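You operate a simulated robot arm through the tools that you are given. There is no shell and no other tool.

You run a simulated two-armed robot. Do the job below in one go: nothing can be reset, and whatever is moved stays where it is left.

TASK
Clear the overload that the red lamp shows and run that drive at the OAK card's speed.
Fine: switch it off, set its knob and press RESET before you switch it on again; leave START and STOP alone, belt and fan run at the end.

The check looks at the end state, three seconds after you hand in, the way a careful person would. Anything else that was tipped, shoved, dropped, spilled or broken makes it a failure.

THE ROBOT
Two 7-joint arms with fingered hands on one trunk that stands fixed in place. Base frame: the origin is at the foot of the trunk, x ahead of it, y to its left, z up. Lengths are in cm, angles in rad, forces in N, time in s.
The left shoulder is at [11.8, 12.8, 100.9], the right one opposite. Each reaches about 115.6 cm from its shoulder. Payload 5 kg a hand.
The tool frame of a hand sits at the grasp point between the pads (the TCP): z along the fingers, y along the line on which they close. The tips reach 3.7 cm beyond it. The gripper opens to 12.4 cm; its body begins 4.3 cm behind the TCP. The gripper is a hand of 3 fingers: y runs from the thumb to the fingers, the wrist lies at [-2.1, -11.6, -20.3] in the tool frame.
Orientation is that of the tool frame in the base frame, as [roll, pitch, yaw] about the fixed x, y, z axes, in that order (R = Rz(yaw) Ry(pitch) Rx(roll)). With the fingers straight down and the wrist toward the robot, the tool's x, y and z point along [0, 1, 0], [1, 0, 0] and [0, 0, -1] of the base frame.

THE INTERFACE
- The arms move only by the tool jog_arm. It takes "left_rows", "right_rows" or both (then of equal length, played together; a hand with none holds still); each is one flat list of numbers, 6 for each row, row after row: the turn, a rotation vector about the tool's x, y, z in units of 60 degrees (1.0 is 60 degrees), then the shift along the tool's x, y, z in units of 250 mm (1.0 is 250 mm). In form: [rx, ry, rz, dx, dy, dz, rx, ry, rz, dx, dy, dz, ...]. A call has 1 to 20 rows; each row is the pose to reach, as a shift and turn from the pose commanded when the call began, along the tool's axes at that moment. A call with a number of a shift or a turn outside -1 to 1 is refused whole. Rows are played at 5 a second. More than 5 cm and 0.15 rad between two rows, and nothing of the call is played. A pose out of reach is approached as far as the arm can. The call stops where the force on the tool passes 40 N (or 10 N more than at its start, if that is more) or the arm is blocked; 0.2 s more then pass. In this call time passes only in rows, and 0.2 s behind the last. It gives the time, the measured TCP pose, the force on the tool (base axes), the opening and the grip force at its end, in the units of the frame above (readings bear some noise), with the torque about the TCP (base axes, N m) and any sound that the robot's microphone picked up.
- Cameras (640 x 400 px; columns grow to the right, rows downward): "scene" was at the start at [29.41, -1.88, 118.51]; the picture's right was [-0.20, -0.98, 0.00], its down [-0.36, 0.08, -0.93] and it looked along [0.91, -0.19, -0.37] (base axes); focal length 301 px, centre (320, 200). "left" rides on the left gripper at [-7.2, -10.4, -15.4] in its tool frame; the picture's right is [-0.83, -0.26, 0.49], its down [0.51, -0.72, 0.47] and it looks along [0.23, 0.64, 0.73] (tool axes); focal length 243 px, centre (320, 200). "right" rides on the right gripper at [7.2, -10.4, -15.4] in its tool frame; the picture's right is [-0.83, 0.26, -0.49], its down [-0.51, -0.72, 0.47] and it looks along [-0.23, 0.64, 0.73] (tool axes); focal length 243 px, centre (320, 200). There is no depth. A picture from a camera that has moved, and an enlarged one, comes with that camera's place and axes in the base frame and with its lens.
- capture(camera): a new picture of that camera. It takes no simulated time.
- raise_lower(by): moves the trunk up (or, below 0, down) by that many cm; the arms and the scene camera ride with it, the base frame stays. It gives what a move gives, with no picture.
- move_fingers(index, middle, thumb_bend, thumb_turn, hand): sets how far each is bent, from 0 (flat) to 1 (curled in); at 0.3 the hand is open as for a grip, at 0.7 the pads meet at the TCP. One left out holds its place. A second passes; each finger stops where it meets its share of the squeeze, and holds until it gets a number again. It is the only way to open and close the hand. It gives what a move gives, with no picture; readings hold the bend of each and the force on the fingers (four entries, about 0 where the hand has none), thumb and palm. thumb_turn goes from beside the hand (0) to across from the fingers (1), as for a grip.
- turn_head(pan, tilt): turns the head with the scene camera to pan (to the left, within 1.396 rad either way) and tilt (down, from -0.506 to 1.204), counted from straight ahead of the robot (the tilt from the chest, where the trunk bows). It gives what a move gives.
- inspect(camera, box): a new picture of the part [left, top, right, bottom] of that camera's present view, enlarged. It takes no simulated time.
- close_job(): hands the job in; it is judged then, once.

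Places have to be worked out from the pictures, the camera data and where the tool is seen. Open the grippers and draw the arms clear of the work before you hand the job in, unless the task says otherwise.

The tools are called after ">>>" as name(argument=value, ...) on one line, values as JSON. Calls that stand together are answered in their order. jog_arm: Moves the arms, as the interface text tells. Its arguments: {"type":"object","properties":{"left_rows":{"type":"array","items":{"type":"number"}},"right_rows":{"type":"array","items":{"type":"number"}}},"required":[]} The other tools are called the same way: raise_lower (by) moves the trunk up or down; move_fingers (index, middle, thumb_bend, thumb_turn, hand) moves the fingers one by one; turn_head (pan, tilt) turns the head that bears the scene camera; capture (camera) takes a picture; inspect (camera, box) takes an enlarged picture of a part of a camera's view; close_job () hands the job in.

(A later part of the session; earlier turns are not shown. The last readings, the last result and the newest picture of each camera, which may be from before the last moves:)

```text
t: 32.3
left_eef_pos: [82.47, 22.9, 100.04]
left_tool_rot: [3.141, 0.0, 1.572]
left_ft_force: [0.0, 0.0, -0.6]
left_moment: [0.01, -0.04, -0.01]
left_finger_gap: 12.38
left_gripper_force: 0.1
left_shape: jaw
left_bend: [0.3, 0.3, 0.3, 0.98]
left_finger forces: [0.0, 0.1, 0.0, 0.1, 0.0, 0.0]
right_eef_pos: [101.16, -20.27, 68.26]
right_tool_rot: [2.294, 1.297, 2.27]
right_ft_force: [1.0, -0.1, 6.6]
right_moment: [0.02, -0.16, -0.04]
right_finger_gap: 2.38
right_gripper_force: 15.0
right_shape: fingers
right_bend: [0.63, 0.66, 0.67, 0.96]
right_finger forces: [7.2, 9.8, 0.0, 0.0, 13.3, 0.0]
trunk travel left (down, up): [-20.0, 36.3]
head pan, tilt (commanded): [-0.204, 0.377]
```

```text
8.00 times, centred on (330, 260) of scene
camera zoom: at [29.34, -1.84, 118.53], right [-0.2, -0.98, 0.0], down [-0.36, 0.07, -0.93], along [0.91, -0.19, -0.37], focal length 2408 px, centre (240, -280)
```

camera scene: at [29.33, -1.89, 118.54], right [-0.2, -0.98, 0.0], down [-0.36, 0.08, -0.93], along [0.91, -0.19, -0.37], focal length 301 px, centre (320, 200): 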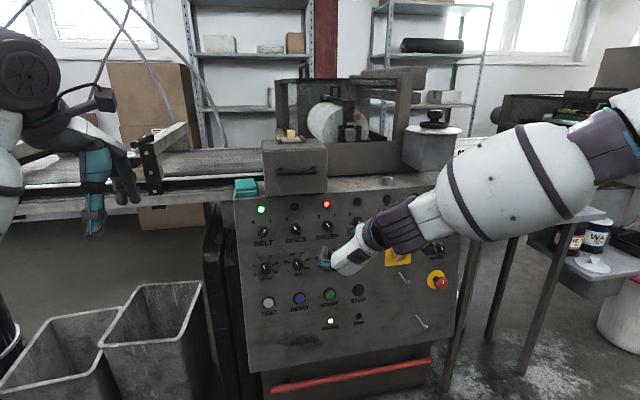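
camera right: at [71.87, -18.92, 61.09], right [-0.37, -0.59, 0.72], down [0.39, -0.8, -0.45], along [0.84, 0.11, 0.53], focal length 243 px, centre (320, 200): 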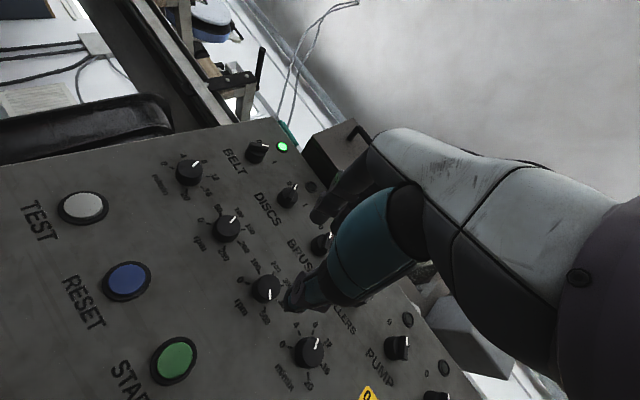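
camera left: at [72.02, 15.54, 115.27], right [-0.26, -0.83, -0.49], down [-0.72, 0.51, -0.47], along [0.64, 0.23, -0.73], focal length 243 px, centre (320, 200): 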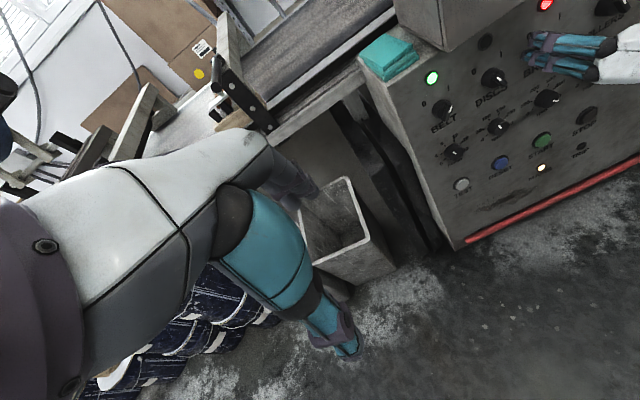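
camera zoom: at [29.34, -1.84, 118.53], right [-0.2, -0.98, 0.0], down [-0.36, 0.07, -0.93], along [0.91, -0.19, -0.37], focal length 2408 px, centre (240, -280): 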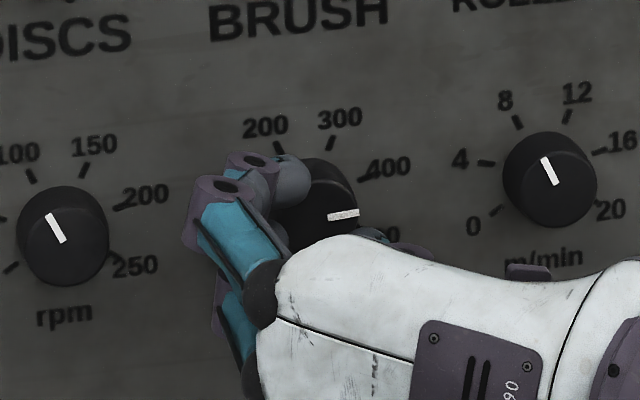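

The pointer has come to roughly 86° (target 72°) so the pads slipped a little. I turn a further 15° while watching the pointer.

>>> jog_arm(right_rows=[0, 0, -0.09, 0, 0, 0, 0, 0, -0.17, 0, 0, 0, 0, 0, -0.25, 0, 0, 0])

>>> inspect(camera="scene", box=[300, 240, 356, 275])

>>> inspect(camera="left", box=[520, 70, 600, 120])

```text
t: 33.1
left_eef_pos: [82.44, 22.78, 99.89]
left_tool_rot: [3.142, -0.001, 1.57]
left_ft_force: [-0.9, 0.2, 0.4]
left_moment: [-0.01, 0.0, 0.01]
left_finger_gap: 12.38
left_gripper_force: 0.1
left_shape: jaw
left_bend: [0.3, 0.3, 0.3, 0.98]
left_finger forces: [0.0, 0.0, 0.0, 0.1, 0.1, 0.0]
right_eef_pos: [101.21, -20.4, 68.27]
right_tool_rot: [-2.86, 1.382, -2.861]
right_ft_force: [-1.7, 1.7, 2.3]
right_moment: [0.01, -0.06, 0.03]
right_finger_gap: 2.33
right_gripper_force: 15.5
right_shape: fingers
right_bend: [0.63, 0.67, 0.67, 0.95]
right_finger forces: [7.8, 10.1, 0.0, 0.0, 13.4, 0.0]
trunk travel left (down, up): [-20.0, 36.3]
head pan, tilt (commanded): [-0.204, 0.377]
```

```text
11.43 times, centred on (328, 258) of scene
camera zoom: at [29.36, -1.82, 118.52], right [-0.2, -0.98, 0.0], down [-0.36, 0.07, -0.93], along [0.91, -0.19, -0.37], focal length 3440 px, centre (229, -457)
```

zoom: 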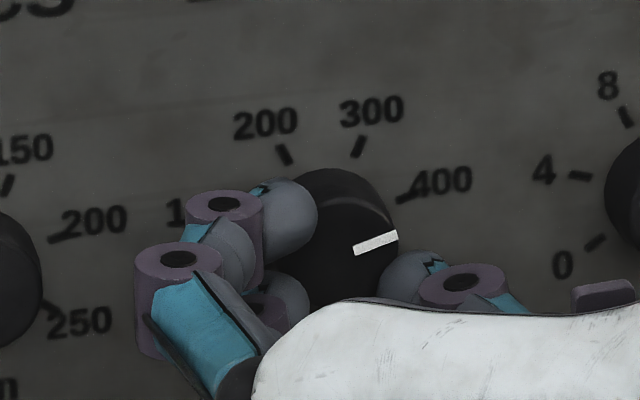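

```text
8.00 times, centred on (560, 95) of left
camera zoom: at [71.97, 15.59, 115.29], right [-0.26, -0.83, -0.49], down [-0.72, 0.51, -0.47], along [0.64, 0.23, -0.73], focal length 1941 px, centre (-1600, 1040)
```

zoom: 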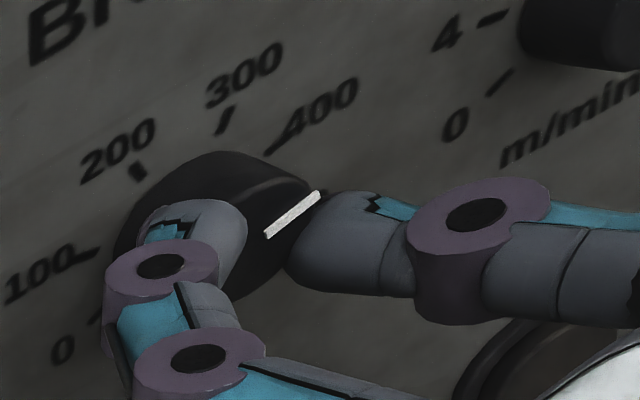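

The pointer reads about 77°, so roughly 5° remain. I turn another 9° of hand motion.

>>> jog_arm(right_rows=[0, 0, -0.08, 0, 0, 0, 0, 0, -0.15, 0, 0, 0])

>>> inspect(camera="scene", box=[316, 250, 348, 270])

>>> inspect(camera="left", box=[520, 70, 600, 120])

```text
t: 33.7
left_eef_pos: [82.5, 22.85, 99.93]
left_tool_rot: [-3.141, 0.0, 1.57]
left_ft_force: [1.1, -0.2, 0.2]
left_moment: [-0.04, -0.01, 0.01]
left_finger_gap: 12.37
left_gripper_force: 0.0
left_shape: jaw
left_bend: [0.3, 0.3, 0.3, 0.98]
left_finger forces: [0.1, 0.0, 0.1, 0.0, 0.0, 0.0]
right_eef_pos: [101.15, -20.32, 68.32]
right_tool_rot: [-2.297, 1.295, -2.282]
right_ft_force: [-4.4, 1.4, 0.2]
right_moment: [0.02, 0.01, 0.05]
right_finger_gap: 2.3
right_gripper_force: 16.7
right_shape: fingers
right_bend: [0.63, 0.67, 0.67, 0.95]
right_finger forces: [8.3, 10.0, 0.0, 0.1, 14.6, 0.0]
trunk travel left (down, up): [-20.0, 36.3]
head pan, tilt (commanded): [-0.204, 0.377]
```

```text
16.00 times, centred on (332, 260) of scene
camera zoom: at [29.37, -1.85, 118.52], right [-0.2, -0.98, 0.0], down [-0.36, 0.07, -0.93], along [0.91, -0.19, -0.37], focal length 4816 px, centre (128, -760)
```

zoom: 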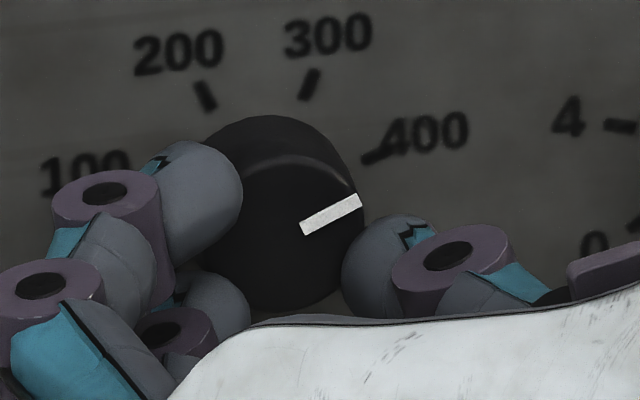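

```text
8.00 times, centred on (560, 95) of left
camera zoom: at [71.98, 15.56, 115.28], right [-0.26, -0.83, -0.49], down [-0.72, 0.51, -0.47], along [0.64, 0.23, -0.73], focal length 1941 px, centre (-1600, 1040)
```

zoom: 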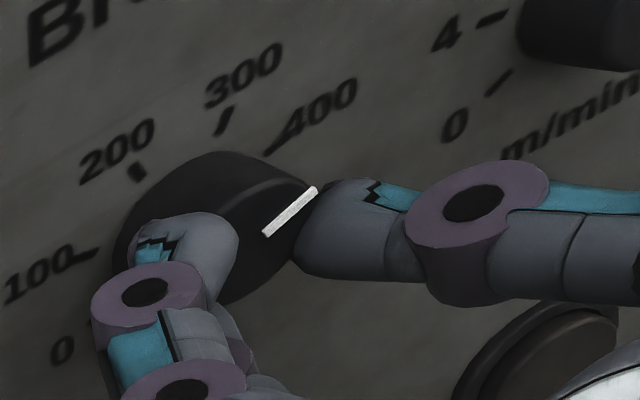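

The pointer slope now reads about 70–72°, right at the 400 mark. I release to see where it settles.

>>> move_fingers(hand="right", index=0.5, middle=0.5, thumb_bend=0.5)

>>> jog_arm(right_rows=[0, 0, 0, 0, 0, -0.08, 0, 0, 0, 0, 0, -0.2, 0, 0, 0, 0, 0, -0.34, 0, 0, 0, 0, 0, -0.48])

>>> inspect(camera="scene", box=[316, 250, 348, 270])

>>> inspect(camera="left", box=[520, 70, 600, 120])

>>> capture(camera="right")

```text
t: 34.7
left_eef_pos: [82.47, 22.89, 99.93]
left_tool_rot: [-3.14, 0.0, 1.57]
left_ft_force: [-0.4, 0.6, 0.4]
left_moment: [0.0, -0.02, 0.01]
left_finger_gap: 12.34
left_gripper_force: 0.0
left_shape: jaw
left_bend: [0.3, 0.3, 0.3, 0.98]
left_finger forces: [0.0, 0.1, 0.0, 0.0, 0.0, 0.1]
right_eef_pos: [101.09, -20.34, 68.31]
right_tool_rot: [-2.296, 1.295, -2.279]
right_ft_force: [0.2, 0.6, -0.8]
right_moment: [-0.01, -0.01, 0.01]
right_finger_gap: 6.7
right_gripper_force: 0.0
right_shape: fingers
right_bend: [0.5, 0.5, 0.5, 0.97]
right_finger forces: [0.0, 0.0, 0.0, 0.1, 0.1, 0.0]
trunk travel left (down, up): [-20.0, 36.3]
head pan, tilt (commanded): [-0.204, 0.377]
```

```text
t: 35.7
left_eef_pos: [82.41, 22.79, 99.99]
left_tool_rot: [3.141, 0.001, 1.572]
left_ft_force: [-1.0, 0.5, 0.8]
left_moment: [-0.03, -0.02, -0.05]
left_finger_gap: 12.38
left_gripper_force: 0.2
left_shape: jaw
left_bend: [0.3, 0.3, 0.3, 0.98]
left_finger forces: [0.1, 0.0, 0.0, 0.0, 0.1, 0.0]
right_eef_pos: [89.1, -20.26, 70.39]
right_tool_rot: [-2.292, 1.294, -2.278]
right_ft_force: [0.1, 0.6, 0.0]
right_moment: [0.0, -0.01, -0.01]
right_finger_gap: 6.74
right_gripper_force: 0.1
right_shape: fingers
right_bend: [0.5, 0.5, 0.5, 0.97]
right_finger forces: [0.1, 0.0, 0.1, 0.0, 0.0, 0.0]
trunk travel left (down, up): [-20.0, 36.3]
head pan, tilt (commanded): [-0.204, 0.377]
```

```text
16.00 times, centred on (332, 260) of scene
camera zoom: at [29.33, -1.88, 118.54], right [-0.2, -0.98, 0.0], down [-0.36, 0.08, -0.93], along [0.91, -0.19, -0.37], focal length 4816 px, centre (128, -760)
```

zoom: 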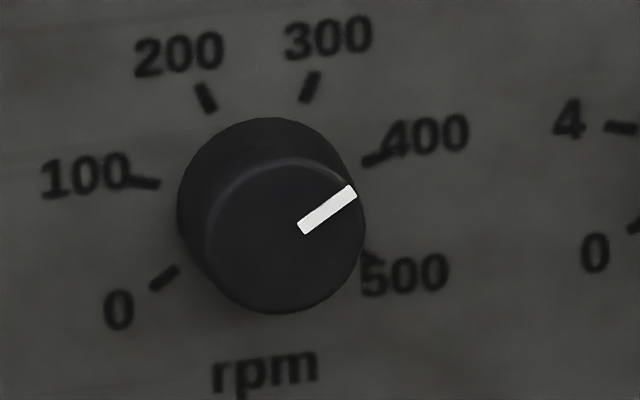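

```text
8.00 times, centred on (560, 95) of left
camera zoom: at [71.93, 15.54, 115.34], right [-0.26, -0.83, -0.49], down [-0.72, 0.51, -0.47], along [0.64, 0.23, -0.73], focal length 1941 px, centre (-1600, 1040)
```

zoom: 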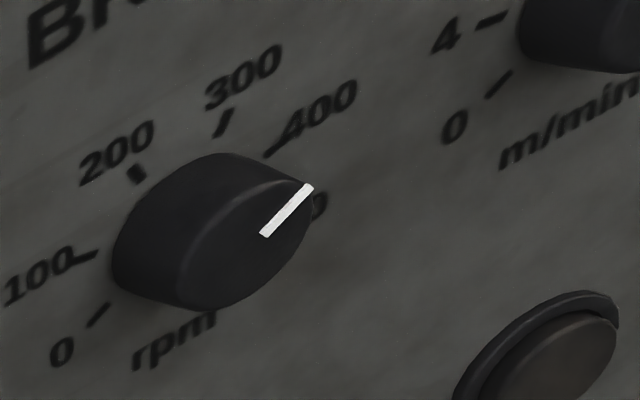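

```text
taken
camera right: at [73.1, -31.85, 68.28], right [-0.35, 0.43, 0.83], down [0.58, -0.6, 0.55], along [0.74, 0.67, -0.04], focal length 243 px, centre (320, 200)
```

right: 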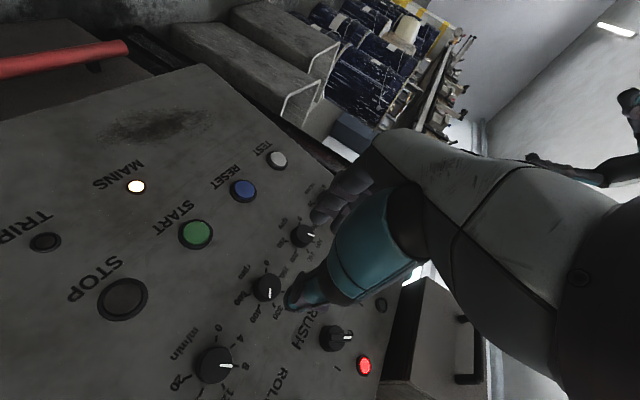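

On release the springy fingers dragged the pointer on to about 61° (some 10–11° past 400). I go back in, grip again, and will turn clockwise, then unwind the hand before letting go.

>>> jog_arm(right_rows=[0, 0, 0, 0, 0, 0.14, 0, 0, 0, 0, 0, 0.28, 0, 0, 0, 0, 0, 0.38, 0, 0, 0, 0, 0, 0.44, 0, 0, 0, 0, 0, 0.48])

>>> move_fingers(hand="right", index=0.71, middle=0.73, thumb_bend=0.72)

>>> inspect(camera="scene", box=[316, 250, 348, 270])

>>> inspect(camera="left", box=[520, 70, 600, 120])

```text
t: 36.9
left_eef_pos: [82.44, 22.81, 99.89]
left_tool_rot: [-3.141, 0.002, 1.571]
left_ft_force: [0.3, -0.6, 0.5]
left_moment: [0.0, -0.03, 0.01]
left_finger_gap: 12.36
left_gripper_force: 0.0
left_shape: jaw
left_bend: [0.3, 0.3, 0.3, 0.98]
left_finger forces: [0.0, 0.0, 0.1, 0.1, 0.0, 0.0]
right_eef_pos: [101.32, -20.32, 68.21]
right_tool_rot: [-2.302, 1.294, -2.287]
right_ft_force: [1.0, 0.9, 0.8]
right_moment: [0.0, 0.01, -0.03]
right_finger_gap: 6.72
right_gripper_force: 0.0
right_shape: fingers
right_bend: [0.5, 0.5, 0.5, 0.97]
right_finger forces: [0.0, 0.0, 0.0, 0.0, 0.1, 0.0]
trunk travel left (down, up): [-20.0, 36.3]
head pan, tilt (commanded): [-0.204, 0.377]
```

```text
t: 37.9
left_eef_pos: [82.38, 22.96, 99.84]
left_tool_rot: [-3.139, 0.0, 1.572]
left_ft_force: [0.1, -0.4, -0.5]
left_moment: [0.0, -0.02, 0.01]
left_finger_gap: 12.4
left_gripper_force: 0.1
left_shape: jaw
left_bend: [0.3, 0.3, 0.3, 0.98]
left_finger forces: [0.0, 0.1, 0.0, 0.1, 0.0, 0.1]
right_eef_pos: [101.24, -20.25, 68.27]
right_tool_rot: [-2.292, 1.294, -2.276]
right_ft_force: [7.4, 5.9, 4.7]
right_moment: [0.01, -0.24, 0.17]
right_finger_gap: 2.76
right_gripper_force: 14.6
right_shape: fingers
right_bend: [0.63, 0.66, 0.64, 0.96]
right_finger forces: [7.2, 10.2, 0.2, 0.1, 11.7, 0.0]
trunk travel left (down, up): [-20.0, 36.3]
head pan, tilt (commanded): [-0.204, 0.377]
```

```text
16.00 times, centred on (332, 260) of scene
camera zoom: at [29.41, -1.82, 118.52], right [-0.2, -0.98, 0.0], down [-0.36, 0.07, -0.93], along [0.91, -0.19, -0.37], focal length 4816 px, centre (128, -760)
```

zoom: 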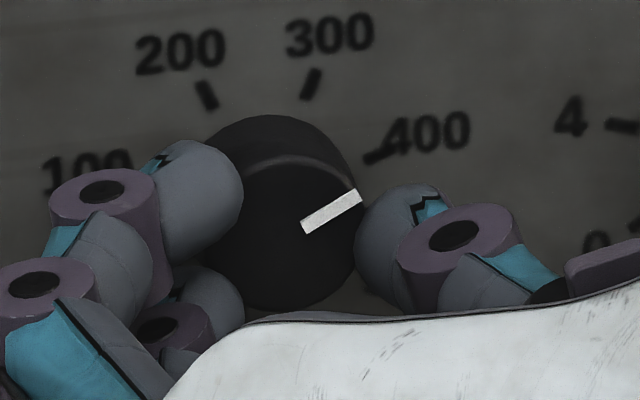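

```text
8.00 times, centred on (560, 95) of left
camera zoom: at [72.01, 15.59, 115.27], right [-0.26, -0.83, -0.49], down [-0.72, 0.51, -0.47], along [0.64, 0.23, -0.73], focal length 1941 px, centre (-1600, 1040)
```

zoom: 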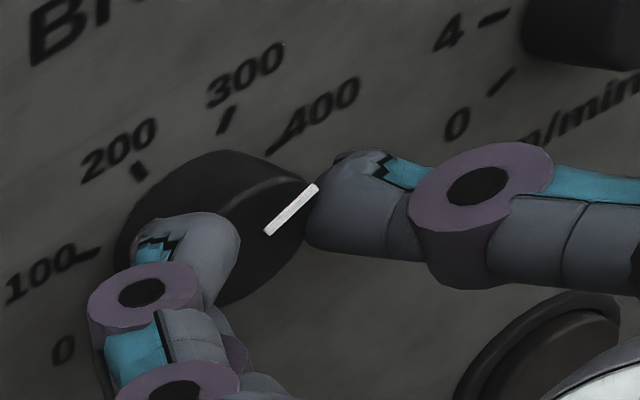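

Closing itself nudged the pointer to about 66°. I turn the hand 14° clockwise and watch.

>>> jog_arm(right_rows=[0, 0, 0.08, 0, 0, 0, 0, 0, 0.16, 0, 0, 0, 0, 0, 0.23, 0, 0, 0])

>>> inspect(camera="scene", box=[316, 250, 348, 270])

```text
t: 38.7
left_eef_pos: [82.32, 22.89, 99.88]
left_tool_rot: [3.14, 0.0, 1.572]
left_ft_force: [-0.5, -0.1, 0.5]
left_moment: [0.0, -0.01, 0.02]
left_finger_gap: 12.36
left_gripper_force: 0.1
left_shape: jaw
left_bend: [0.3, 0.3, 0.3, 0.98]
left_finger forces: [0.0, 0.1, 0.0, 0.1, 0.0, 0.0]
right_eef_pos: [101.08, -20.29, 68.26]
right_tool_rot: [2.97, 1.385, 2.964]
right_ft_force: [3.9, 6.5, 4.5]
right_moment: [0.03, -0.24, 0.21]
right_finger_gap: 2.59
right_gripper_force: 13.3
right_shape: fingers
right_bend: [0.63, 0.66, 0.65, 0.97]
right_finger forces: [6.2, 11.4, 0.0, 0.0, 8.8, 0.1]
trunk travel left (down, up): [-20.0, 36.3]
head pan, tilt (commanded): [-0.204, 0.377]
```

```text
16.00 times, centred on (332, 260) of scene
camera zoom: at [29.36, -1.84, 118.52], right [-0.2, -0.98, 0.0], down [-0.36, 0.07, -0.93], along [0.91, -0.19, -0.37], focal length 4816 px, centre (128, -760)
```

zoom: 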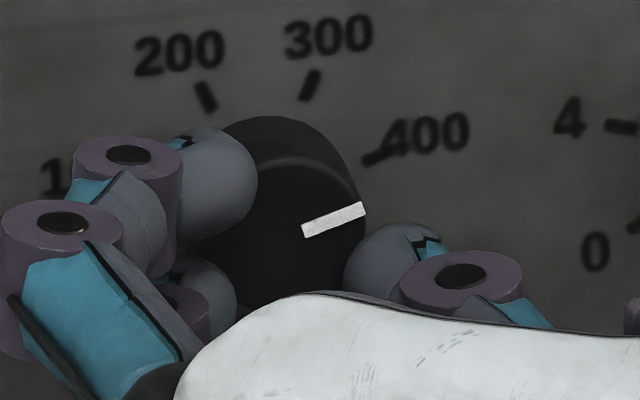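

The pointer is at about 75° now. I release here, expecting a small backward shift, and measure again.

>>> move_fingers(hand="right", index=0.5, middle=0.5, thumb_bend=0.5)

>>> inspect(camera="scene", box=[316, 250, 348, 270])

>>> inspect(camera="left", box=[520, 70, 600, 120])

```text
t: 39.7
left_eef_pos: [82.4, 22.87, 99.91]
left_tool_rot: [3.141, 0.0, 1.571]
left_ft_force: [0.7, 0.6, -0.1]
left_moment: [-0.01, -0.01, -0.03]
left_finger_gap: 12.39
left_gripper_force: 0.0
left_shape: jaw
left_bend: [0.3, 0.3, 0.3, 0.98]
left_finger forces: [0.0, 0.0, 0.0, 0.1, 0.0, 0.0]
right_eef_pos: [101.11, -20.43, 68.13]
right_tool_rot: [2.961, 1.387, 2.954]
right_ft_force: [0.0, -0.2, -0.5]
right_moment: [0.0, -0.01, 0.0]
right_finger_gap: 6.72
right_gripper_force: 0.0
right_shape: fingers
right_bend: [0.5, 0.5, 0.5, 0.97]
right_finger forces: [0.0, 0.1, 0.0, 0.2, 0.0, 0.0]
trunk travel left (down, up): [-20.0, 36.3]
head pan, tilt (commanded): [-0.204, 0.377]
```

```text
16.00 times, centred on (332, 260) of scene
camera zoom: at [29.41, -1.88, 118.51], right [-0.2, -0.98, 0.0], down [-0.36, 0.08, -0.93], along [0.91, -0.19, -0.37], focal length 4816 px, centre (128, -760)
```

zoom: 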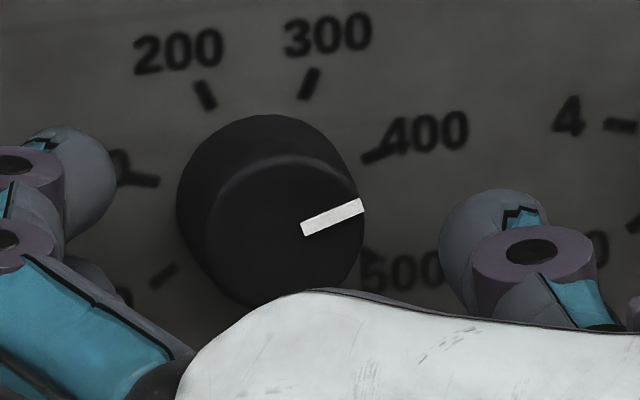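

```text
8.00 times, centred on (560, 95) of left
camera zoom: at [72.01, 15.54, 115.27], right [-0.26, -0.83, -0.49], down [-0.72, 0.51, -0.47], along [0.64, 0.23, -0.73], focal length 1941 px, centre (-1600, 1040)
```

zoom: 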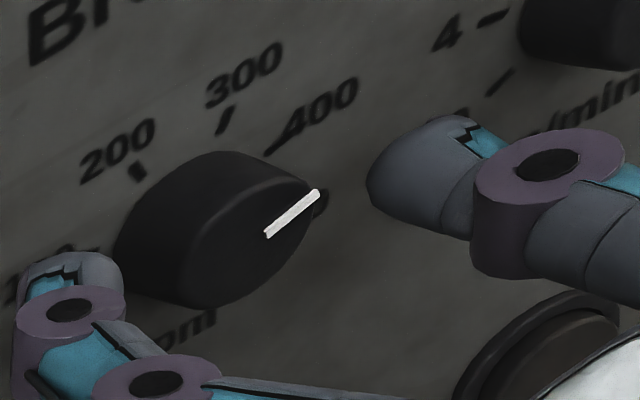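

The pointer settled at about 73°, essentially on the 400 mark. I withdraw straight back and measure it from clear views.

>>> jog_arm(right_rows=[0, 0, 0, 0, 0, -0.08, 0, 0, 0, 0, 0, -0.2, 0, 0, 0, 0, 0, -0.34, 0, 0, 0, 0, 0, -0.48])

>>> inspect(camera="scene", box=[320, 250, 344, 265])

>>> inspect(camera="right", box=[216, 250, 328, 320])

>>> inspect(camera="left", box=[530, 80, 578, 110])

```text
t: 40.7
left_eef_pos: [82.35, 22.66, 99.95]
left_tool_rot: [-3.14, 0.0, 1.571]
left_ft_force: [0.1, 0.3, -0.5]
left_moment: [0.05, -0.02, 0.01]
left_finger_gap: 12.37
left_gripper_force: 0.0
left_shape: jaw
left_bend: [0.3, 0.3, 0.3, 0.98]
left_finger forces: [0.0, 0.0, 0.0, 0.1, 0.0, 0.0]
right_eef_pos: [89.36, -20.19, 70.28]
right_tool_rot: [2.965, 1.387, 2.96]
right_ft_force: [-0.6, -0.5, 1.0]
right_moment: [0.0, 0.02, 0.02]
right_finger_gap: 6.72
right_gripper_force: 0.1
right_shape: fingers
right_bend: [0.5, 0.5, 0.5, 0.97]
right_finger forces: [0.0, 0.0, 0.1, 0.0, 0.0, 0.1]
trunk travel left (down, up): [-20.0, 36.3]
head pan, tilt (commanded): [-0.204, 0.377]
```

```text
16.00 times, centred on (332, 258) of scene
camera zoom: at [29.35, -1.88, 118.53], right [-0.2, -0.98, 0.0], down [-0.36, 0.07, -0.93], along [0.91, -0.19, -0.37], focal length 4816 px, centre (128, -720)
```

zoom: 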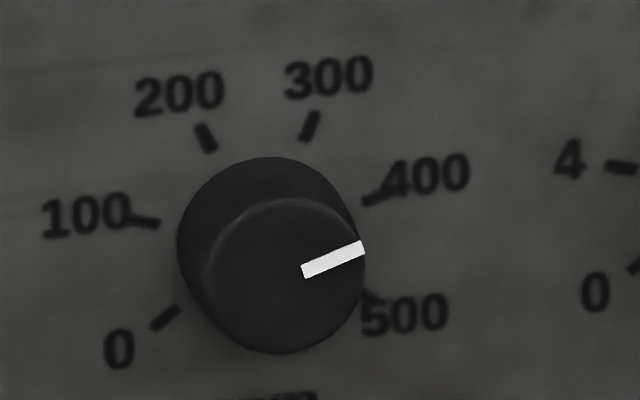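

```text
5.71 times, centred on (272, 285) of right
camera zoom: at [72.87, -30.21, 65.64], right [-0.33, 0.24, 0.91], down [0.55, -0.74, 0.39], along [0.77, 0.63, 0.12], focal length 1386 px, centre (594, -286)
```

zoom: 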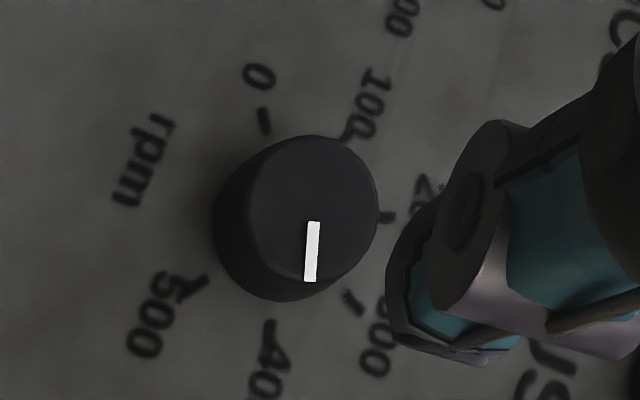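

```text
13.33 times, centred on (554, 95) of left
camera zoom: at [71.95, 15.55, 115.33], right [-0.26, -0.83, -0.49], down [-0.72, 0.51, -0.47], along [0.64, 0.23, -0.73], focal length 3235 px, centre (-2800, 1600)
```

zoom: 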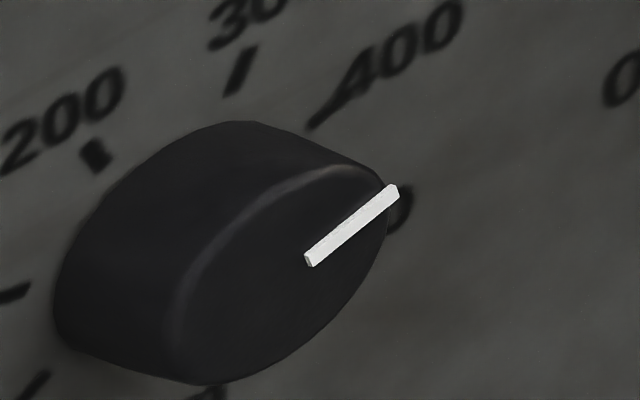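

Both views put the pointer at 72–73°, i.e. 400 rpm. Next is RESET: I curl index and middle fully so that only the thumb tip sticks out, and look at the hand shape.

>>> move_fingers(hand="right", index=1.0, middle=1.0, thumb_bend=0.45)

>>> capture(camera="right")

>>> inspect(camera="scene", box=[280, 220, 440, 320])

>>> inspect(camera="left", box=[480, 40, 640, 140])

```text
t: 41.7
left_eef_pos: [82.42, 22.72, 99.86]
left_tool_rot: [-3.141, 0.001, 1.573]
left_ft_force: [0.5, -0.1, -0.9]
left_moment: [0.01, 0.0, 0.04]
left_finger_gap: 12.35
left_gripper_force: 0.0
left_shape: jaw
left_bend: [0.3, 0.3, 0.3, 0.98]
left_finger forces: [0.0, 0.0, 0.0, 0.0, 0.1, 0.0]
right_eef_pos: [89.39, -20.18, 70.23]
right_tool_rot: [2.971, 1.384, 2.963]
right_ft_force: [-0.1, -0.5, 0.5]
right_moment: [0.03, -0.03, 0.0]
right_finger_gap: 7.35
right_gripper_force: 0.1
right_shape: fingers
right_bend: [1.0, 1.0, 0.45, 0.97]
right_finger forces: [0.0, 0.0, 0.0, 0.1, 0.1, 0.0]
trunk travel left (down, up): [-20.0, 36.3]
head pan, tilt (commanded): [-0.204, 0.377]
```

```text
taken
camera right: at [72.93, -30.23, 65.58], right [-0.33, 0.24, 0.91], down [0.55, -0.74, 0.39], along [0.77, 0.63, 0.12], focal length 243 px, centre (320, 200)
```

right: 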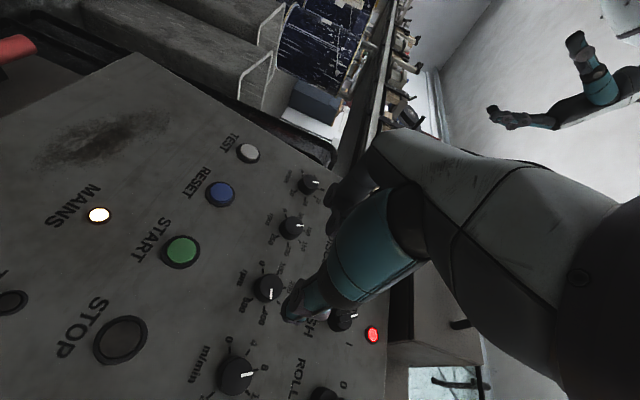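

```text
4.00 times, centred on (360, 270) of scene
camera zoom: at [29.42, -1.88, 118.51], right [-0.2, -0.98, 0.0], down [-0.36, 0.08, -0.93], along [0.91, -0.19, -0.37], focal length 1204 px, centre (160, -80)
```

zoom: 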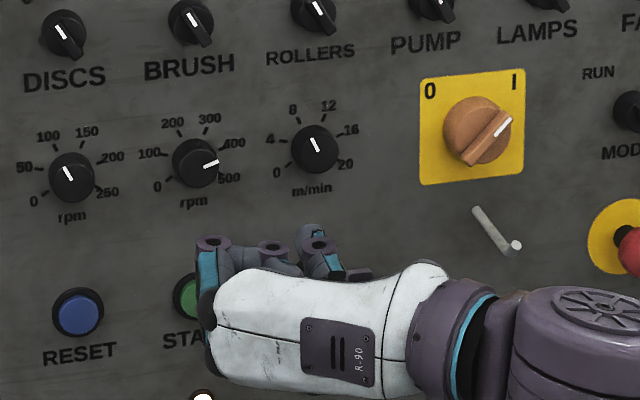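

```text
4.00 times, centred on (560, 90) of left
camera zoom: at [72.02, 15.54, 115.27], right [-0.26, -0.83, -0.49], down [-0.72, 0.51, -0.47], along [0.64, 0.23, -0.73], focal length 970 px, centre (-640, 640)
```

zoom: 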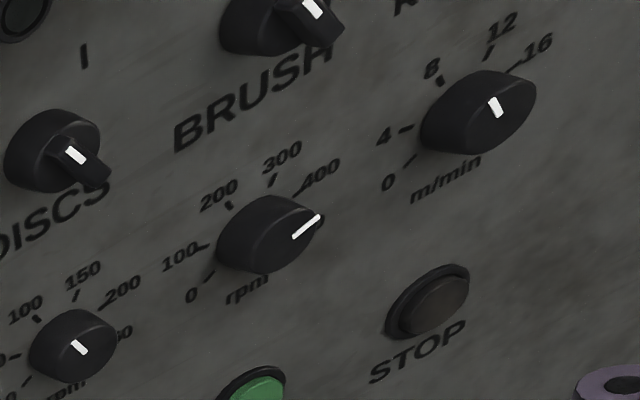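

The thumb tip is now foremost, at about (0.25, -5.0, 4.0) in the tool frame, checked in both views; the curled knuckles sit some 3 cm further back. I shift the hand sideways and down so the thumb lines up with RESET, keeping well off the panel.

>>> jog_arm(right_rows=[0, 0, 0, 0.073, 0.092, 0, 0, 0, 0, 0.146, 0.185, 0, 0, 0, 0, 0.219, 0.277, 0, 0, 0, 0, 0.292, 0.369, 0, 0, 0, 0, 0.365, 0.462, 0, 0, 0, 0, 0.438, 0.554, 0])

>>> capture(camera="right")

>>> capture(camera="scene")

```text
t: 43.1
left_eef_pos: [82.58, 22.66, 99.79]
left_tool_rot: [-3.139, 0.001, 1.571]
left_ft_force: [0.0, 0.1, 0.8]
left_moment: [-0.01, -0.05, 0.03]
left_finger_gap: 12.38
left_gripper_force: 0.1
left_shape: jaw
left_bend: [0.3, 0.3, 0.3, 0.98]
left_finger forces: [0.0, 0.0, 0.0, 0.0, 0.0, 0.1]
right_eef_pos: [87.75, -6.09, 60.0]
right_tool_rot: [2.965, 1.386, 2.958]
right_ft_force: [-0.1, -0.3, 0.0]
right_moment: [0.0, -0.03, 0.01]
right_finger_gap: 7.33
right_gripper_force: 0.0
right_shape: fingers
right_bend: [1.0, 1.0, 0.45, 0.97]
right_finger forces: [0.1, 0.0, 0.1, 0.1, 0.0, 0.0]
trunk travel left (down, up): [-20.0, 36.3]
head pan, tilt (commanded): [-0.204, 0.377]
```

```text
taken
camera right: at [71.2, -16.05, 55.33], right [-0.33, 0.24, 0.91], down [0.55, -0.74, 0.39], along [0.77, 0.63, 0.12], focal length 243 px, centre (320, 200)
```

right: 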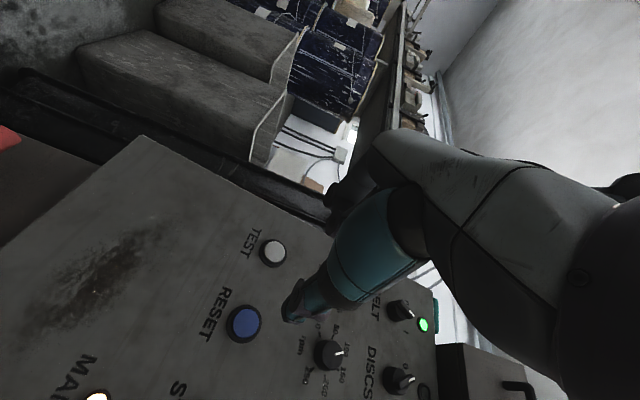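

```text
taken
camera scene: at [29.46, -1.87, 118.5], right [-0.2, -0.98, 0.0], down [-0.36, 0.07, -0.93], along [0.91, -0.19, -0.37], focal length 301 px, centre (320, 200)
```

scene: 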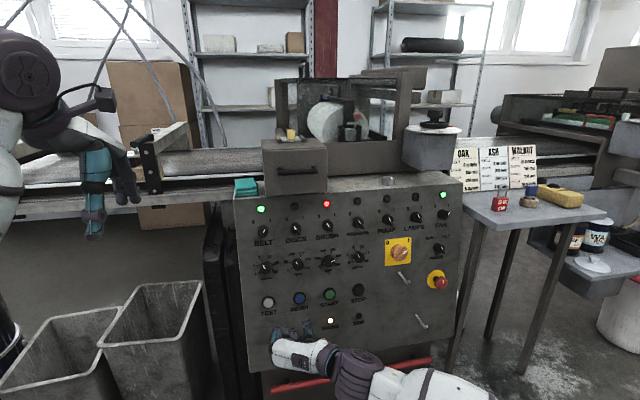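

From this view RESET is at about [103.5, -11.0, 56.3], some 12 cm ahead of the thumb tip and nearly in line. I correct by a few millimetres and advance 9.5 cm.

>>> jog_arm(right_rows=[0, 0, 0, 0.004, 0.003, 0.1, 0, 0, 0, 0.008, 0.006, 0.2, 0, 0, 0, 0.011, 0.008, 0.3, 0, 0, 0, 0.013, 0.01, 0.38])

>>> capture(camera="right")

>>> inspect(camera="right", box=[200, 250, 360, 350])

>>> inspect(camera="scene", box=[250, 270, 370, 345])

>>> inspect(camera="left", box=[430, 120, 590, 220])

```text
t: 44.1
left_eef_pos: [82.28, 22.88, 99.95]
left_tool_rot: [3.141, -0.002, 1.572]
left_ft_force: [0.6, -0.3, 0.6]
left_moment: [0.05, 0.02, -0.01]
left_finger_gap: 12.37
left_gripper_force: 0.0
left_shape: jaw
left_bend: [0.3, 0.3, 0.3, 0.98]
left_finger forces: [0.0, 0.0, 0.0, 0.0, 0.0, 0.0]
right_eef_pos: [96.88, -6.1, 58.06]
right_tool_rot: [2.983, 1.386, 2.976]
right_ft_force: [0.4, -0.4, 0.4]
right_moment: [0.01, 0.01, 0.0]
right_finger_gap: 7.36
right_gripper_force: 0.0
right_shape: fingers
right_bend: [1.0, 1.0, 0.45, 0.97]
right_finger forces: [0.0, 0.1, 0.0, 0.0, 0.0, 0.0]
trunk travel left (down, up): [-20.0, 36.3]
head pan, tilt (commanded): [-0.204, 0.377]
```

```text
taken
camera right: at [80.33, -16.11, 53.29], right [-0.33, 0.24, 0.91], down [0.55, -0.74, 0.39], along [0.77, 0.63, 0.12], focal length 243 px, centre (320, 200)
```

right: 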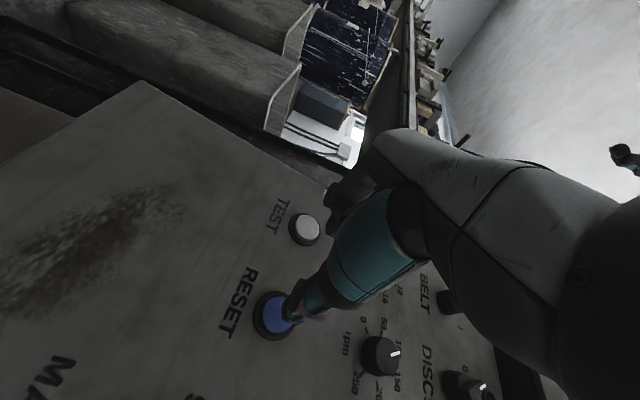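

```text
4.00 times, centred on (280, 300) of right
camera zoom: at [80.33, -16.11, 53.29], right [-0.33, 0.24, 0.91], down [0.55, -0.74, 0.39], along [0.77, 0.63, 0.12], focal length 970 px, centre (480, -200)
```

zoom: 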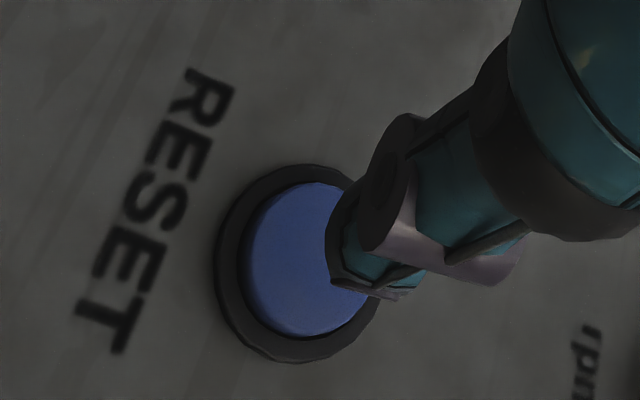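

```text
5.33 times, centred on (310, 308) of scene
camera zoom: at [29.43, -1.88, 118.5], right [-0.2, -0.98, 0.0], down [-0.36, 0.08, -0.93], along [0.91, -0.19, -0.37], focal length 1605 px, centre (373, -373)
```

zoom: 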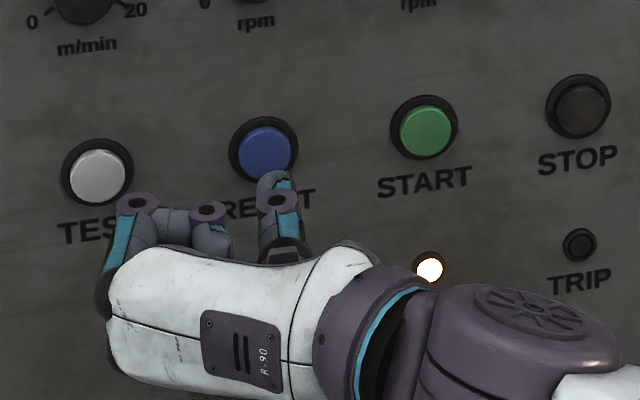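

```text
4.00 times, centred on (510, 170) of left
camera zoom: at [72.03, 15.54, 115.25], right [-0.26, -0.83, -0.49], down [-0.72, 0.51, -0.47], along [0.64, 0.23, -0.73], focal length 970 px, centre (-440, 320)
```

zoom: 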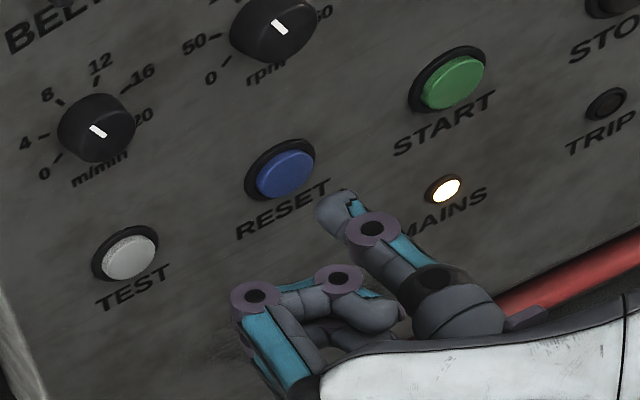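

The thumb tip is lined up with RESET, about 2.8 cm short of the cap. I press in slowly.

>>> jog_arm(right_rows=[0, 0, 0, 0, 0, 0.06, 0, 0, 0, 0, 0, 0.1, 0, 0, 0, 0, 0, 0.115, 0, 0, 0, 0, 0, 0.125, 0, 0, 0, 0, 0, 0.135])

>>> inspect(camera="right", box=[200, 250, 360, 350])

>>> capture(camera="scene")

>>> inspect(camera="left", box=[430, 120, 590, 220])

```text
t: 45.3
left_eef_pos: [82.39, 22.78, 99.98]
left_tool_rot: [3.141, 0.001, 1.572]
left_ft_force: [0.2, -0.6, 0.9]
left_moment: [-0.02, 0.01, 0.0]
left_finger_gap: 12.36
left_gripper_force: 0.0
left_shape: jaw
left_bend: [0.3, 0.3, 0.3, 0.98]
left_finger forces: [0.0, 0.1, 0.0, 0.1, 0.0, 0.0]
right_eef_pos: [100.09, -5.83, 57.44]
right_tool_rot: [2.966, 1.388, 2.961]
right_ft_force: [-6.5, 1.0, 2.0]
right_moment: [-0.04, 0.08, -0.38]
right_finger_gap: 7.34
right_gripper_force: 3.2
right_shape: fingers
right_bend: [1.0, 1.0, 0.45, 0.97]
right_finger forces: [0.0, 0.0, 0.1, 0.0, 6.9, 0.1]
trunk travel left (down, up): [-20.0, 36.3]
head pan, tilt (commanded): [-0.204, 0.377]
heard: click
```

```text
4.00 times, centred on (280, 300) of right
camera zoom: at [83.53, -15.9, 52.77], right [-0.33, 0.24, 0.91], down [0.55, -0.74, 0.39], along [0.77, 0.63, 0.12], focal length 970 px, centre (480, -200)
```

zoom: 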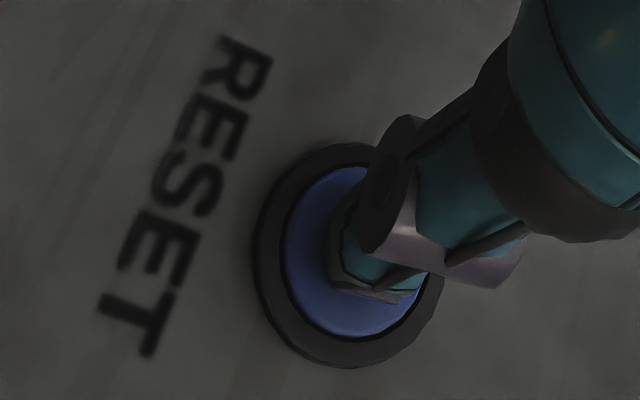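

```text
taken
camera scene: at [29.35, -1.86, 118.53], right [-0.2, -0.98, 0.0], down [-0.36, 0.07, -0.93], along [0.91, -0.19, -0.37], focal length 301 px, centre (320, 200)
```

scene: 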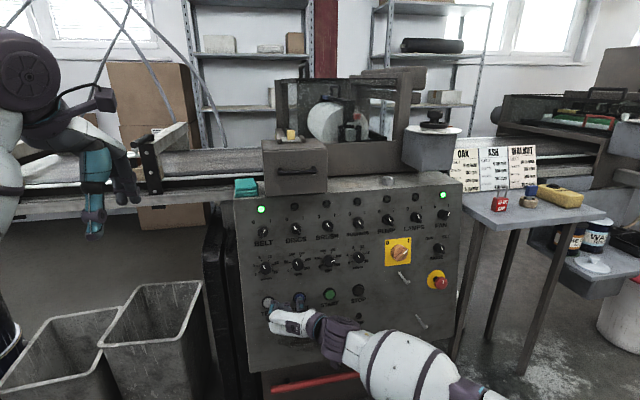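

```text
4.00 times, centred on (510, 170) of left
camera zoom: at [71.96, 15.55, 115.31], right [-0.26, -0.83, -0.49], down [-0.72, 0.51, -0.47], along [0.64, 0.23, -0.73], focal length 970 px, centre (-440, 320)
```

zoom: 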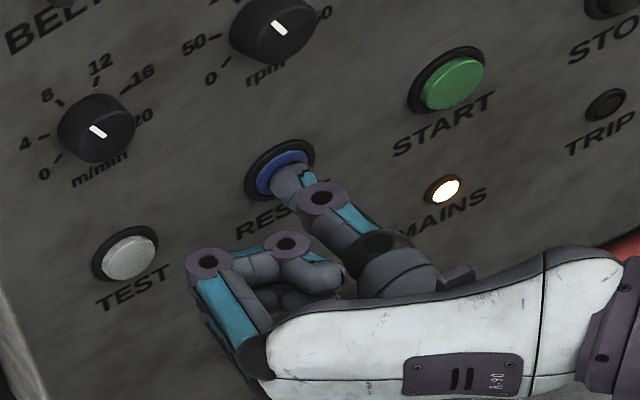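

A click was heard and the BRUSH red lamp went dark, so the overload is cleared. I back the thumb straight off the button.

>>> jog_arm(right_rows=[0, 0, 0, 0, 0, -0.06, 0, 0, 0, 0, 0, -0.16, 0, 0, 0, 0, 0, -0.3, 0, 0, 0, 0, 0, -0.45, 0, 0, 0, 0, 0, -0.52])

>>> inspect(camera="scene", box=[230, 180, 470, 330])

>>> inspect(camera="scene", box=[316, 250, 348, 270])

```text
t: 46.5
left_eef_pos: [82.41, 22.81, 99.87]
left_tool_rot: [-3.141, 0.0, 1.573]
left_ft_force: [0.0, -0.5, 0.0]
left_moment: [0.04, 0.04, 0.0]
left_finger_gap: 12.36
left_gripper_force: 0.1
left_shape: jaw
left_bend: [0.3, 0.3, 0.3, 0.98]
left_finger forces: [0.0, 0.0, 0.0, 0.1, 0.0, 0.0]
right_eef_pos: [87.33, -5.95, 59.55]
right_tool_rot: [2.971, 1.389, 2.963]
right_ft_force: [0.2, -0.8, -0.3]
right_moment: [0.01, 0.0, 0.03]
right_finger_gap: 7.39
right_gripper_force: 0.0
right_shape: fingers
right_bend: [1.0, 1.0, 0.45, 0.97]
right_finger forces: [0.0, 0.1, 0.0, 0.0, 0.1, 0.0]
trunk travel left (down, up): [-20.0, 36.3]
head pan, tilt (commanded): [-0.204, 0.377]
```

```text
2.67 times, centred on (350, 255) of scene
camera zoom: at [29.4, -1.88, 118.51], right [-0.2, -0.98, 0.0], down [-0.36, 0.08, -0.93], along [0.91, -0.19, -0.37], focal length 803 px, centre (240, 53)
```

zoom: 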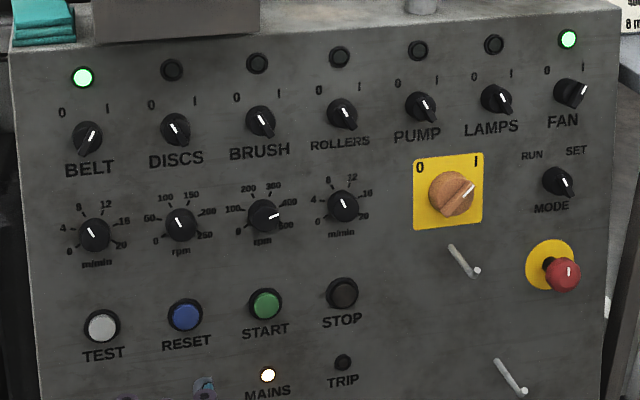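

```text
16.00 times, centred on (332, 260) of scene
camera zoom: at [29.4, -1.88, 118.51], right [-0.2, -0.98, 0.0], down [-0.36, 0.08, -0.93], along [0.91, -0.19, -0.37], focal length 4816 px, centre (128, -760)
```

zoom: 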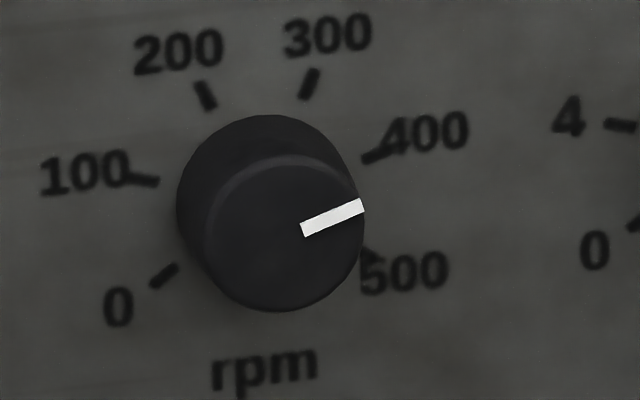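

Everything else is unchanged: BELT and FAN still green, knob at 400, lamp clear. Now I open the fingers to the gripping width and bring the hand back up to the BRUSH switch axis, rolled to 120° to match the ridge at 0.

>>> move_fingers(hand="right", index=0.5, middle=0.5, thumb_bend=0.5)

>>> jog_arm(right_rows=[0, 0, -0.067, -0.113, -0.068, -0.002, 0, 0, -0.133, -0.226, -0.136, -0.004, 0, 0, -0.2, -0.338, -0.204, -0.005, 0, 0, -0.267, -0.451, -0.272, -0.007, 0, 0, -0.333, -0.564, -0.34, -0.009, 0, 0, -0.4, -0.677, -0.408, -0.011, 0, 0, -0.467, -0.789, -0.476, -0.012, 0, 0, -0.533, -0.902, -0.544, -0.014])

>>> capture(camera="right")

>>> inspect(camera="right", box=[216, 240, 328, 310])

```text
t: 47.5
left_eef_pos: [82.4, 22.77, 99.84]
left_tool_rot: [-3.141, 0.001, 1.57]
left_ft_force: [0.1, -0.1, 0.1]
left_moment: [0.0, 0.0, 0.03]
left_finger_gap: 12.38
left_gripper_force: 0.0
left_shape: jaw
left_bend: [0.3, 0.3, 0.3, 0.98]
left_finger forces: [0.1, 0.1, 0.0, 0.0, 0.0, 0.1]
right_eef_pos: [87.33, -5.87, 59.52]
right_tool_rot: [2.963, 1.388, 2.956]
right_ft_force: [-0.5, -0.3, 0.0]
right_moment: [0.03, -0.03, 0.0]
right_finger_gap: 6.8
right_gripper_force: 0.1
right_shape: fingers
right_bend: [0.5, 0.5, 0.5, 0.97]
right_finger forces: [0.0, 0.1, 0.0, 0.0, 0.0, 0.0]
trunk travel left (down, up): [-20.0, 36.3]
head pan, tilt (commanded): [-0.204, 0.377]
```

```text
t: 49.3
left_eef_pos: [82.35, 22.84, 99.92]
left_tool_rot: [3.141, 0.0, 1.571]
left_ft_force: [-0.3, 0.7, 0.6]
left_moment: [-0.02, -0.05, -0.01]
left_finger_gap: 12.37
left_gripper_force: 0.1
left_shape: jaw
left_bend: [0.3, 0.3, 0.3, 0.98]
left_finger forces: [0.0, 0.0, 0.0, 0.1, 0.0, 0.0]
right_eef_pos: [90.82, -20.11, 81.5]
right_tool_rot: [-1.917, 1.014, -1.872]
right_ft_force: [-0.4, 0.0, -0.7]
right_moment: [0.02, 0.0, 0.02]
right_finger_gap: 6.8
right_gripper_force: 0.0
right_shape: fingers
right_bend: [0.5, 0.5, 0.5, 0.97]
right_finger forces: [0.0, 0.0, 0.0, 0.1, 0.0, 0.0]
trunk travel left (down, up): [-20.0, 36.3]
head pan, tilt (commanded): [-0.204, 0.377]
```

```text
taken
camera right: at [75.55, -32.6, 83.3], right [-0.38, 0.65, 0.66], down [0.61, -0.37, 0.7], along [0.7, 0.67, -0.25], focal length 243 px, centre (320, 200)
```

right: 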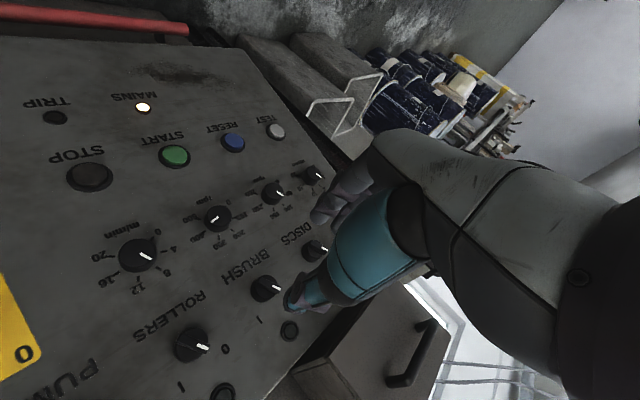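

```text
5.71 times, centred on (272, 275) of right
camera zoom: at [75.55, -32.6, 83.3], right [-0.38, 0.65, 0.66], down [0.61, -0.37, 0.7], along [0.7, 0.67, -0.25], focal length 1386 px, centre (594, -229)
```

zoom: 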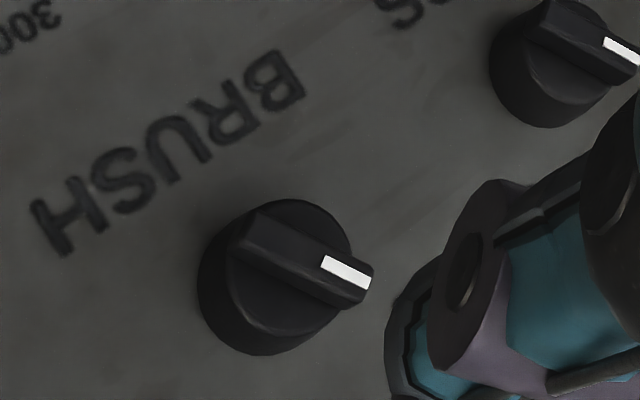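

The ridge at 0 sits on the tool axis. I advance 12.4 cm with a small lateral correction to the gripping depth.

>>> jog_arm(right_rows=[0, 0, 0, 0.002, -0.001, 0.14, 0, 0, 0, 0.004, -0.002, 0.28, 0, 0, 0, 0.006, -0.002, 0.38, 0, 0, 0, 0.007, -0.003, 0.45, 0, 0, 0, 0.007, -0.003, 0.496])

>>> inspect(camera="scene", box=[300, 205, 356, 240])

>>> inspect(camera="left", box=[500, 0, 640, 88])

```text
t: 50.5
left_eef_pos: [82.44, 22.84, 99.83]
left_tool_rot: [-3.142, 0.0, 1.571]
left_ft_force: [0.2, 1.0, -0.1]
left_moment: [0.01, 0.01, -0.01]
left_finger_gap: 12.38
left_gripper_force: 0.1
left_shape: jaw
left_bend: [0.3, 0.3, 0.3, 0.98]
left_finger forces: [0.0, 0.1, 0.0, 0.0, 0.0, 0.0]
right_eef_pos: [103.16, -20.36, 79.26]
right_tool_rot: [-1.924, 1.016, -1.878]
right_ft_force: [0.3, 0.1, -0.4]
right_moment: [-0.01, 0.02, 0.0]
right_finger_gap: 6.79
right_gripper_force: 0.1
right_shape: fingers
right_bend: [0.5, 0.5, 0.5, 0.97]
right_finger forces: [0.1, 0.0, 0.0, 0.0, 0.0, 0.0]
trunk travel left (down, up): [-20.0, 36.3]
head pan, tilt (commanded): [-0.204, 0.377]
```

```text
11.43 times, centred on (328, 222) of scene
camera zoom: at [29.44, -1.87, 118.5], right [-0.2, -0.98, 0.0], down [-0.36, 0.07, -0.93], along [0.91, -0.19, -0.37], focal length 3440 px, centre (229, -57)
```

zoom: 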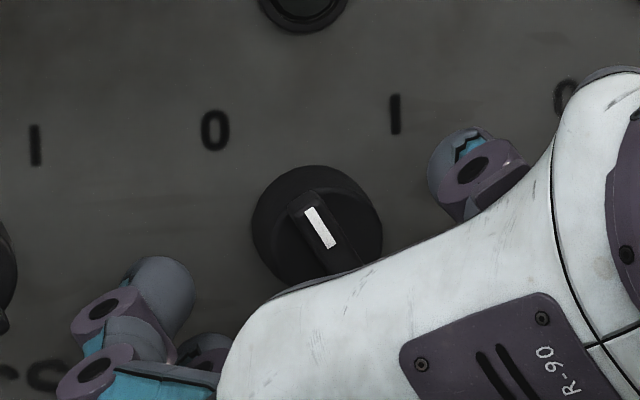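

```text
4.55 times, centred on (570, 44) of left
camera zoom: at [72.05, 15.54, 115.24], right [-0.26, -0.83, -0.49], down [-0.72, 0.51, -0.47], along [0.64, 0.23, -0.73], focal length 1103 px, centre (-816, 909)
```

zoom: 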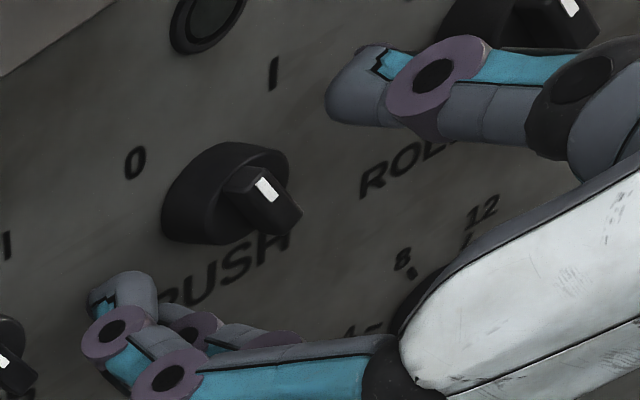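

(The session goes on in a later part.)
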